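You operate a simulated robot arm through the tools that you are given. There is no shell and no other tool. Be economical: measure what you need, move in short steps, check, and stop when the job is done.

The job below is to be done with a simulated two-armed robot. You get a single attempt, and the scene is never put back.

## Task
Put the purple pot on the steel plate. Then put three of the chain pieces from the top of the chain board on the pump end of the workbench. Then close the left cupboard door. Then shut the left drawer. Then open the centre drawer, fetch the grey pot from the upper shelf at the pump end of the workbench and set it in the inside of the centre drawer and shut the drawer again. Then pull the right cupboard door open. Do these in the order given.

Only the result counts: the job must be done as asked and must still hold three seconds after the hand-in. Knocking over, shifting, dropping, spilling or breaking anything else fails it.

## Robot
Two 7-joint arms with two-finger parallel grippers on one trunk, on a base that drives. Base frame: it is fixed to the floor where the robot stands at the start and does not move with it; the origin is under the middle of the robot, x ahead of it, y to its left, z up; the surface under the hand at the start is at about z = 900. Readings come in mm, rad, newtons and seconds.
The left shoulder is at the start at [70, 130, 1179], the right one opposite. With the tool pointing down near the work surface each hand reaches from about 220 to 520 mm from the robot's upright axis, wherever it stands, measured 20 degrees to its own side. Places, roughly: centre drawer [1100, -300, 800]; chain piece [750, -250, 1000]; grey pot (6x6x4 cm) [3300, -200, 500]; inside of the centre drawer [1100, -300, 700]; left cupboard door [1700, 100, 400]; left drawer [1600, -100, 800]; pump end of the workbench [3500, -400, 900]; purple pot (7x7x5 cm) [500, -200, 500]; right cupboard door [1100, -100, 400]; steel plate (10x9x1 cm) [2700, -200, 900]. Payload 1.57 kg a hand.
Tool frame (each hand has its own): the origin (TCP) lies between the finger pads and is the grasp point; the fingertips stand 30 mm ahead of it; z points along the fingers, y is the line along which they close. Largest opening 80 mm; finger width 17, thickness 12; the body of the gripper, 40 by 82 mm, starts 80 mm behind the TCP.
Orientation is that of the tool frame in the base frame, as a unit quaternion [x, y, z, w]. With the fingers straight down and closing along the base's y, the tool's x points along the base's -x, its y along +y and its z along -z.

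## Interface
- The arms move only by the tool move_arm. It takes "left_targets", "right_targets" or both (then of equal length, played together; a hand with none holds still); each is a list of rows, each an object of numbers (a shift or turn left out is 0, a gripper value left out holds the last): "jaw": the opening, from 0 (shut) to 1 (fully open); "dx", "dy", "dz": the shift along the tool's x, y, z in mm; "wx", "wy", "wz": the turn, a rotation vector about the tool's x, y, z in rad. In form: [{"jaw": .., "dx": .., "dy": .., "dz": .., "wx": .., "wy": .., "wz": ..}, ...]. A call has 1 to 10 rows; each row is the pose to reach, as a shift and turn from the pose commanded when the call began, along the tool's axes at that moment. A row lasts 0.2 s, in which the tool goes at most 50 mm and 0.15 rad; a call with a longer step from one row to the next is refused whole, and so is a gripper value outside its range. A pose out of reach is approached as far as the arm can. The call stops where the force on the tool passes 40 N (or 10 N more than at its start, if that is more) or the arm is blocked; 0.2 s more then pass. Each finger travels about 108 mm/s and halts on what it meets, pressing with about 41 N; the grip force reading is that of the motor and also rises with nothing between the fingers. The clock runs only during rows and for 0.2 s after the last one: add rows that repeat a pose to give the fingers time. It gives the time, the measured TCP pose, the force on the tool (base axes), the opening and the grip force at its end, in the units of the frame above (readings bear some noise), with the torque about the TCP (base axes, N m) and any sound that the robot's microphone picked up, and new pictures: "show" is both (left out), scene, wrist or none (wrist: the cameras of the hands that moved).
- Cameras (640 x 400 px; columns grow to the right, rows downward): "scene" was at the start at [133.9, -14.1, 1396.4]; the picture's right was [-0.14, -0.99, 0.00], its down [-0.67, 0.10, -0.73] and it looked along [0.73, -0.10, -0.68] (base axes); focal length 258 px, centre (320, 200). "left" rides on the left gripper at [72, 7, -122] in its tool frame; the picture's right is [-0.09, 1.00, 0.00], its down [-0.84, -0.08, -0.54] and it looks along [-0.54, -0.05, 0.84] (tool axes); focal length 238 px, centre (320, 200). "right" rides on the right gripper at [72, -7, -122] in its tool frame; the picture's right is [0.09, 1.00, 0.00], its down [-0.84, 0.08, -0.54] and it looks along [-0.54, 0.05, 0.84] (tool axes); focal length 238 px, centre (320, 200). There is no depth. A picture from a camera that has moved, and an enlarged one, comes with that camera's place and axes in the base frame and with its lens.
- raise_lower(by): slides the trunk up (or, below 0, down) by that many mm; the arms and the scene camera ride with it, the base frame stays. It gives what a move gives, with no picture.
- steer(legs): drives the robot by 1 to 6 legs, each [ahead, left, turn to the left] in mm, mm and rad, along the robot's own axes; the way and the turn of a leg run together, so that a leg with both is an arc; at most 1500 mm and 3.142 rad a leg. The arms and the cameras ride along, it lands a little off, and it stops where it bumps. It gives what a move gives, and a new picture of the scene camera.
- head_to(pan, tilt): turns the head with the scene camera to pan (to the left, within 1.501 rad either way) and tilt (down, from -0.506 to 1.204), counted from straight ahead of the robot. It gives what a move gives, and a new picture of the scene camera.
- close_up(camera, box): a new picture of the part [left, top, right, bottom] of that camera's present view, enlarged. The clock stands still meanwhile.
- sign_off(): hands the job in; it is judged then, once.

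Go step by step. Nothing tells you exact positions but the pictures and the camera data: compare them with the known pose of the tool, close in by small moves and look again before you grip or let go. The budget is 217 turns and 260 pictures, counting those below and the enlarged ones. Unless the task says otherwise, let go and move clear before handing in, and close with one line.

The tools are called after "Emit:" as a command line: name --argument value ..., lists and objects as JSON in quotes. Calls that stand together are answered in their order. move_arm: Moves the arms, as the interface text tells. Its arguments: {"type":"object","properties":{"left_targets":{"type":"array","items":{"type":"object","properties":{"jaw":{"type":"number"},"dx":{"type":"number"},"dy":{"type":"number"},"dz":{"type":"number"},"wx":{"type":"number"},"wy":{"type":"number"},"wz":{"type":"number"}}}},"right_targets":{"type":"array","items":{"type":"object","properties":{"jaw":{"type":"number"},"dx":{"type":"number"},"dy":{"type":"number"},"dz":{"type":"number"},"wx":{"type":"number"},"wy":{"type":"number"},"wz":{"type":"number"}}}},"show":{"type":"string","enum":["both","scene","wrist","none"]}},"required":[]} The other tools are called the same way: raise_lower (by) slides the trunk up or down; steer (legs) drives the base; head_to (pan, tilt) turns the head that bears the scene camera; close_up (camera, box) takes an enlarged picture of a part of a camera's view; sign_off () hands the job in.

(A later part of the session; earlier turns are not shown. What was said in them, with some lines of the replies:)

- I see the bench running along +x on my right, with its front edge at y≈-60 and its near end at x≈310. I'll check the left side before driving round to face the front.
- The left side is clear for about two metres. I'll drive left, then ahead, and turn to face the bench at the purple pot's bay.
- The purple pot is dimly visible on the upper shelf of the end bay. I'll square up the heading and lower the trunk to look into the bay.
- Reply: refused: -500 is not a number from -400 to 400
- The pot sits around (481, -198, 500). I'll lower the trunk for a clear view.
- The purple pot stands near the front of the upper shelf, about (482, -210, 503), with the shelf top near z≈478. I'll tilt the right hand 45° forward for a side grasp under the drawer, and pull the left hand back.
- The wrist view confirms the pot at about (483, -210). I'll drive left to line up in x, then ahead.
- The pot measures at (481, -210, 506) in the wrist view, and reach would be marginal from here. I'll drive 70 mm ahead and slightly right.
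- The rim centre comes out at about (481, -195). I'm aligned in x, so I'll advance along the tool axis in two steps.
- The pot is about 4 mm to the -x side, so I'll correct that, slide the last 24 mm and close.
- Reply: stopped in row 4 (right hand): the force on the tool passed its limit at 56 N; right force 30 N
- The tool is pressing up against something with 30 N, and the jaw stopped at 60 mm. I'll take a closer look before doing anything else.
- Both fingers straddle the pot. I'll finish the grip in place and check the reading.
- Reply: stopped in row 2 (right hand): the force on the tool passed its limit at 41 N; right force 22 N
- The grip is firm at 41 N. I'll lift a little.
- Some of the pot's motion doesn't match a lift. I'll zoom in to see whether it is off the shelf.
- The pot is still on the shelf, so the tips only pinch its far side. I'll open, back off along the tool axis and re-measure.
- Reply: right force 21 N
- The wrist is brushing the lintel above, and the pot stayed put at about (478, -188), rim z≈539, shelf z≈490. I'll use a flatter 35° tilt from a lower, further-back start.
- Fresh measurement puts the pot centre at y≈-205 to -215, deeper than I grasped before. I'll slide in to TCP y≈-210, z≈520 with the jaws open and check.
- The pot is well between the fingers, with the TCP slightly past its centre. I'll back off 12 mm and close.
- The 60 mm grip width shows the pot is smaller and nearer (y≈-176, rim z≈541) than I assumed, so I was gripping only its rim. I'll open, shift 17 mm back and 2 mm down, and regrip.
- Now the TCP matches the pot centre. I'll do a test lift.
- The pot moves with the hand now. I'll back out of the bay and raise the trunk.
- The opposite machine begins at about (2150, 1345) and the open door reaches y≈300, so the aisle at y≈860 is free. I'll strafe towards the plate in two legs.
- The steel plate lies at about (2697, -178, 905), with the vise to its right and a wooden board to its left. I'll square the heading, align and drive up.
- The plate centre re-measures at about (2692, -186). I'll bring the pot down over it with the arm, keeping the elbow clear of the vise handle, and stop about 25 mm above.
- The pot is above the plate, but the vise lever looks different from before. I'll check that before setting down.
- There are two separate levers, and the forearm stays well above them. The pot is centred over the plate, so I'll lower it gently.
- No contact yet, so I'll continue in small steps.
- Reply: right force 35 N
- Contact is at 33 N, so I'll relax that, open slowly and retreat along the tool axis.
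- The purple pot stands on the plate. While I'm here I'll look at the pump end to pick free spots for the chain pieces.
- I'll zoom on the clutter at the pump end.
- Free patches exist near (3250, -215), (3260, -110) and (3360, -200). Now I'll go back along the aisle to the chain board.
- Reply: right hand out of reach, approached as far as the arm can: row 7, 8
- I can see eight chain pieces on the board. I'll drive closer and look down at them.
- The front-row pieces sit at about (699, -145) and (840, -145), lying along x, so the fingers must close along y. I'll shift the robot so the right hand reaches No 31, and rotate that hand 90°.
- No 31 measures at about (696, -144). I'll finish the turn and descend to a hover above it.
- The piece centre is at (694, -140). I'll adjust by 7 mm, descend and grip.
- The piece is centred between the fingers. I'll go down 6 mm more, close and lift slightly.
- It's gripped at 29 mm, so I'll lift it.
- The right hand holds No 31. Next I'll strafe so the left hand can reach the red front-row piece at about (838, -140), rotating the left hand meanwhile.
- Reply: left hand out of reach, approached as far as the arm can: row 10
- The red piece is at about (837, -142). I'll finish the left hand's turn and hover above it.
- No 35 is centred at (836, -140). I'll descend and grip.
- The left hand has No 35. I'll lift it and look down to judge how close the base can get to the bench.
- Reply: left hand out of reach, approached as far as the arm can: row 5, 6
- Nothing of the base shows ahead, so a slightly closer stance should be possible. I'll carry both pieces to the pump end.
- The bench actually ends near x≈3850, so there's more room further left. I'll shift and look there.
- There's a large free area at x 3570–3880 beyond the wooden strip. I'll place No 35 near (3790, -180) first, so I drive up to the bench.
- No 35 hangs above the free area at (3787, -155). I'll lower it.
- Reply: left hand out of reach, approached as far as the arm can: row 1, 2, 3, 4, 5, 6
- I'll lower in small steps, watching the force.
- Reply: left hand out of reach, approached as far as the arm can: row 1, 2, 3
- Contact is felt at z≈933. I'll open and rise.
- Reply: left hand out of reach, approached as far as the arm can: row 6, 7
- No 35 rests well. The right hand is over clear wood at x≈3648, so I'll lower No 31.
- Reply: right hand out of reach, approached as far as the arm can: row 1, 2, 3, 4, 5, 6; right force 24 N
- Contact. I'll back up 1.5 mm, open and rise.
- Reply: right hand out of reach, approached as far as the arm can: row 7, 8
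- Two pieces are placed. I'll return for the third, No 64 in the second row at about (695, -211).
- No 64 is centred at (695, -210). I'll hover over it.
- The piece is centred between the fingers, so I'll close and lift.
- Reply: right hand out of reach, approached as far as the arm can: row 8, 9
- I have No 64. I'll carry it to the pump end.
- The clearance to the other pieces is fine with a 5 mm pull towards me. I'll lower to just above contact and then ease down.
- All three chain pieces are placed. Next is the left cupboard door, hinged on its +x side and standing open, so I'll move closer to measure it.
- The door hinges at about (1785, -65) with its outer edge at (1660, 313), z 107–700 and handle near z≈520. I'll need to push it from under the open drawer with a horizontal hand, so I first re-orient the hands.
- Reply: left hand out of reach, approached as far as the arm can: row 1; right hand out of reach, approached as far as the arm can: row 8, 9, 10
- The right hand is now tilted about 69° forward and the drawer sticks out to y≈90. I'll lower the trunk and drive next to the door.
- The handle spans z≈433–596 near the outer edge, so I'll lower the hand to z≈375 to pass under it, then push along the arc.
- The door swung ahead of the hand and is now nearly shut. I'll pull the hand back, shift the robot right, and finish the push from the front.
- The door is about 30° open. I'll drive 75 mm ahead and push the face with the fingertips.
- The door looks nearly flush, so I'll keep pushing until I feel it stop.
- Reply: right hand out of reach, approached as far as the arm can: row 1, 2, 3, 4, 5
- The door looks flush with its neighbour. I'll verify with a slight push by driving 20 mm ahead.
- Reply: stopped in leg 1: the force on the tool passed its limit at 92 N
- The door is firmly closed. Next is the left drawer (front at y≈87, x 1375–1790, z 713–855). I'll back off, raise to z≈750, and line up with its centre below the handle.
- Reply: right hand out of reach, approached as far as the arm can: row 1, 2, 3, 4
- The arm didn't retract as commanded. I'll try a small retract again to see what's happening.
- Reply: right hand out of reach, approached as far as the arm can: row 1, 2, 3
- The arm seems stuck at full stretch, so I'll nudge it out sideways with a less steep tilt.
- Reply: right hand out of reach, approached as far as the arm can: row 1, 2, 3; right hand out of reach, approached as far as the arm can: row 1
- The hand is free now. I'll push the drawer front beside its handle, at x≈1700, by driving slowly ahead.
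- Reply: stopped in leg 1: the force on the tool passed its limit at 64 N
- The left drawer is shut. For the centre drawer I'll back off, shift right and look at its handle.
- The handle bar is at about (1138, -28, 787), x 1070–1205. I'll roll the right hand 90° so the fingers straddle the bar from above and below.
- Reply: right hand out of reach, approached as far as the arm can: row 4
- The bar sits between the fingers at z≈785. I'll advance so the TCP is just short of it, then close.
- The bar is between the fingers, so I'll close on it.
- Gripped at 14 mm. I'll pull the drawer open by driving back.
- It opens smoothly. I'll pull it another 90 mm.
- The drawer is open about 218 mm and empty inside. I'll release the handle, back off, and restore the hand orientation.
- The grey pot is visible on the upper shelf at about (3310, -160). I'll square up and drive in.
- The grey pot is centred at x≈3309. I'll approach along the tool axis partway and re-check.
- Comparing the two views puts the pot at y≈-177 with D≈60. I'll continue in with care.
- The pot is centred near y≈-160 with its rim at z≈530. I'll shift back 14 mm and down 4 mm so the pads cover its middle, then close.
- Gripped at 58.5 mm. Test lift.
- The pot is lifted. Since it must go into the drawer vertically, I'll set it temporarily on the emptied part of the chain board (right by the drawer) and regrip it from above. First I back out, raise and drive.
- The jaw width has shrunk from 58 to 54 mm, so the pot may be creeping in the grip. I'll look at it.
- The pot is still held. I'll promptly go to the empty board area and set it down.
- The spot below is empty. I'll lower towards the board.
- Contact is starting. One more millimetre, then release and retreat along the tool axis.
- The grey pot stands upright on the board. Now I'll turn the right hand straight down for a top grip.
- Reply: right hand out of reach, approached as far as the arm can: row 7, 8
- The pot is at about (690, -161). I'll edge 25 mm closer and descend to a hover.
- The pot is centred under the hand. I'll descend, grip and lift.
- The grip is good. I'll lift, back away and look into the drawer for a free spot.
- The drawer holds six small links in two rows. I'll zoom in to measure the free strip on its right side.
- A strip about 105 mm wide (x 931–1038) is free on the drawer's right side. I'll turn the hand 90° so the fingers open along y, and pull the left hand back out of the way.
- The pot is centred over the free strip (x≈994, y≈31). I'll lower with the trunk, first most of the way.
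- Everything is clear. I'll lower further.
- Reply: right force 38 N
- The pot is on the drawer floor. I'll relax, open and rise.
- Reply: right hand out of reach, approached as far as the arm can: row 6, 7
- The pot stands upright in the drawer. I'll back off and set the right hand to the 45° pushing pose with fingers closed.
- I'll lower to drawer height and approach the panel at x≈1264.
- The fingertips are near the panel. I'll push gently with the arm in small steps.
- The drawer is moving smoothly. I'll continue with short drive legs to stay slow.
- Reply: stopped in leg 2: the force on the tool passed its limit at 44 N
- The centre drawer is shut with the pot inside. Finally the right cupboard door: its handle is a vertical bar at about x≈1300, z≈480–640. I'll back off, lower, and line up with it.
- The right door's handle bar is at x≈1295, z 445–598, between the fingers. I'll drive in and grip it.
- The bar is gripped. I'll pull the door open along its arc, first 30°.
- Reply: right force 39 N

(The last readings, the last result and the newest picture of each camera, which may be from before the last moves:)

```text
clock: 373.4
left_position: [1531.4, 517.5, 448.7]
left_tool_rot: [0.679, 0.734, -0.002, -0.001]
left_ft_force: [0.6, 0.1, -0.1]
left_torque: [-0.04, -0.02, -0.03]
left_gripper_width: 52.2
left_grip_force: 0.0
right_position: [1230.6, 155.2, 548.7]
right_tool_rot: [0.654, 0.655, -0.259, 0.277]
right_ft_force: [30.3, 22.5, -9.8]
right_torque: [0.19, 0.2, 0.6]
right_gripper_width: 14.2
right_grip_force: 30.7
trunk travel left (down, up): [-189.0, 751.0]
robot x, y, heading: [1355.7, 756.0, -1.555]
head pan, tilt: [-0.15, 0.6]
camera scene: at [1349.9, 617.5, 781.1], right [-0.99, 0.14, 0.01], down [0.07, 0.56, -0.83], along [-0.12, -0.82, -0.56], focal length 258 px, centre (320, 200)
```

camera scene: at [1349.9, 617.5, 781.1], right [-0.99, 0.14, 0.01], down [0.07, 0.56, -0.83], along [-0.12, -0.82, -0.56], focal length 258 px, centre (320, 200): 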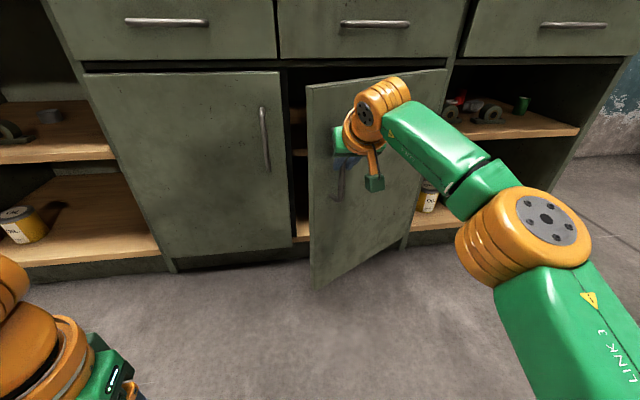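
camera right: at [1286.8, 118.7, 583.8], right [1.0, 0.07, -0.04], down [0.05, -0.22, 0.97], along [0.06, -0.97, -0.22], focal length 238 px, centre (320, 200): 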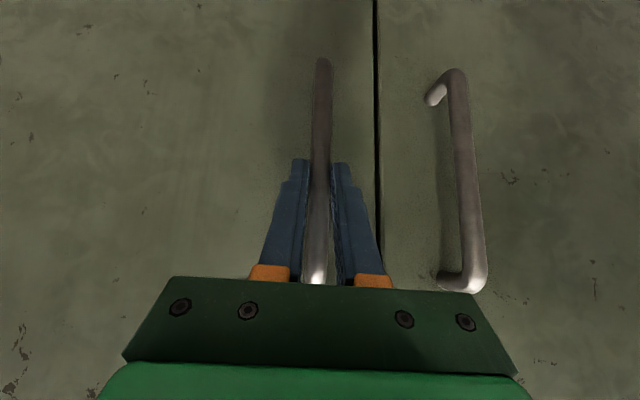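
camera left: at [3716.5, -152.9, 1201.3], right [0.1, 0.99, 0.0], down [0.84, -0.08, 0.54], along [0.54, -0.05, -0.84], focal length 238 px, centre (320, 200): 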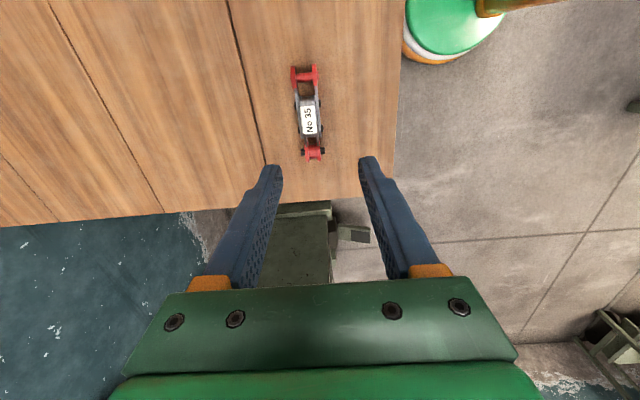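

The door is about 30° open, with some radial force from a slightly tight arc. I'll continue with a slightly wider arc.

Emit:
steer --legs '[[-38, -22, 0], [-36, -30, 0], [-30, -36, 0]]'

```text
clock: 375.3
left_position: [1439.6, 617.7, 450.3]
left_tool_rot: [0.68, 0.734, 0.002, 0.001]
left_ft_force: [0.7, 0.2, 0.6]
left_torque: [0.01, 0.02, 0.04]
left_gripper_width: 51.9
left_grip_force: 0.0
right_position: [1138.7, 255.7, 546.0]
right_tool_rot: [0.657, 0.653, -0.254, 0.278]
right_ft_force: [-7.7, -10.7, 1.7]
right_torque: [-0.47, 0.37, -0.16]
right_gripper_width: 13.7
right_grip_force: 29.9
trunk travel left (down, up): [-189.0, 751.0]
robot x, y, heading: [1265.6, 858.8, -1.561]
head pan, tilt: [-0.15, 0.6]
camera scene: at [1255.8, 717.2, 780.6], right [-0.99, 0.14, 0.0], down [0.08, 0.56, -0.82], along [-0.12, -0.82, -0.57], focal length 258 px, centre (320, 200)
```

scene: 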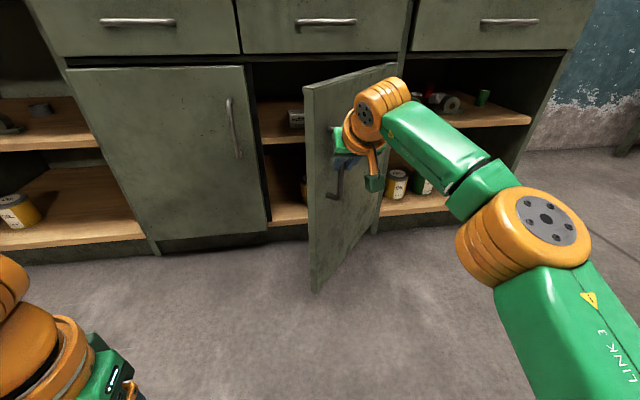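

About 52° open. Continuing to roughly 72°.

Emit:
steer --legs '[[-19, -28, 0], [-15, -28, 0], [-12, -30, 0], [-10, -30, 0]]'

```text
clock: 377.5
left_position: [1324.0, 673.2, 449.0]
left_tool_rot: [0.68, 0.733, 0.001, -0.001]
left_ft_force: [1.1, -0.2, 0.4]
left_torque: [0.01, -0.01, 0.04]
left_gripper_width: 52.3
left_grip_force: 0.0
right_position: [1021.8, 310.1, 546.1]
right_tool_rot: [0.656, 0.654, -0.256, 0.278]
right_ft_force: [2.6, 9.2, -8.7]
right_torque: [0.36, 0.26, 0.07]
right_gripper_width: 13.7
right_grip_force: 30.7
trunk travel left (down, up): [-189.0, 751.0]
robot x, y, heading: [1155.2, 913.1, -1.559]
head pan, tilt: [-0.15, 0.6]
camera scene: at [1140.8, 772.5, 780.7], right [-0.99, 0.14, 0.0], down [0.08, 0.56, -0.82], along [-0.12, -0.82, -0.57], focal length 258 px, centre (320, 200)
```

scene: 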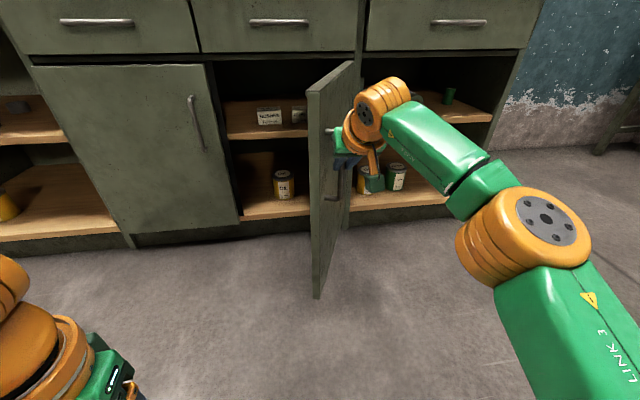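

The door is open about 72°. I'll release the handle and withdraw straight back.

Emit:
move_arm --right_targets '[{"jaw": 0.25}, {"jaw": 0.42}, {"jaw": 0.42}]' --show "none"

Emit:
steer --legs '[[-40, -3, 0], [-110, 0, 0]]'

Emit:
head_to --pan 0 --tilt 0.4

```text
clock: 378.3
left_position: [1324.5, 672.2, 450.3]
left_tool_rot: [0.68, 0.733, 0.0, 0.001]
left_ft_force: [0.2, -0.7, -0.6]
left_torque: [0.03, 0.01, 0.0]
left_gripper_width: 52.2
left_grip_force: 0.1
right_position: [1023.0, 311.2, 546.4]
right_tool_rot: [0.656, 0.653, -0.255, 0.278]
right_ft_force: [-0.2, 0.4, 0.1]
right_torque: [0.0, -0.01, 0.01]
right_gripper_width: 33.9
right_grip_force: 0.1
trunk travel left (down, up): [-189.0, 751.0]
robot x, y, heading: [1148.5, 917.0, -1.565]
head pan, tilt: [-0.15, 0.6]
```

```text
clock: 379.9
left_position: [1319.2, 820.2, 449.2]
left_tool_rot: [0.68, 0.733, 0.0, 0.0]
left_ft_force: [0.6, -0.2, 0.0]
left_torque: [0.0, 0.01, 0.01]
left_gripper_width: 52.1
left_grip_force: 0.0
right_position: [1019.3, 459.6, 546.6]
right_tool_rot: [0.656, 0.654, -0.254, 0.278]
right_ft_force: [0.3, -0.9, 1.2]
right_torque: [0.0, 0.03, 0.0]
right_gripper_width: 33.5
right_grip_force: 0.1
trunk travel left (down, up): [-189.0, 751.0]
robot x, y, heading: [1143.6, 1064.3, -1.564]
head pan, tilt: [-0.15, 0.6]
camera scene: at [1136.4, 921.2, 780.9], right [-0.99, 0.14, 0.0], down [0.08, 0.56, -0.83], along [-0.12, -0.82, -0.56], focal length 258 px, centre (320, 200)
```

scene: 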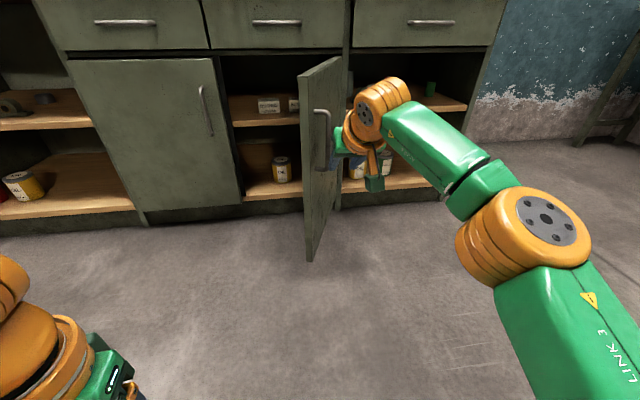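

```text
clock: 380.6
left_position: [1319.6, 820.0, 449.0]
left_tool_rot: [0.68, 0.733, 0.001, 0.0]
left_ft_force: [0.8, 0.2, -0.3]
left_torque: [0.0, 0.0, 0.0]
left_gripper_width: 51.9
left_grip_force: 0.1
right_position: [1017.3, 459.0, 545.7]
right_tool_rot: [0.656, 0.654, -0.255, 0.279]
right_ft_force: [-0.3, -0.9, -0.4]
right_torque: [0.0, 0.01, 0.0]
right_gripper_width: 33.5
right_grip_force: 0.1
trunk travel left (down, up): [-189.0, 751.0]
robot x, y, heading: [1145.3, 1061.7, -1.567]
head pan, tilt: [0.0, 0.4]
camera scene: at [1149.6, 915.9, 799.0], right [-1.0, -0.01, 0.0], down [0.0, 0.39, -0.92], along [0.01, -0.92, -0.39], focal length 258 px, centre (320, 200)
```

scene: 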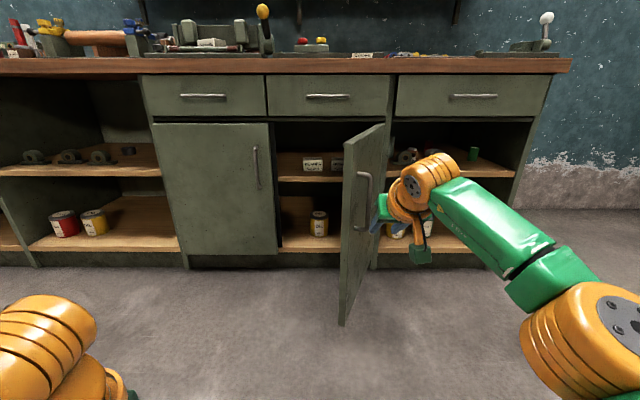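

The left door and both drawers are flush, the right door stands open, and the hand is clear. I'm handing in the job.

Emit:
sign_off

```text
The job is handed in.
```

I did all six parts in the order you gave and handed the job in. I don't have the judge's result. I set the grey pot down on the chain board for a moment to regrip it from above before putting it in the drawer.
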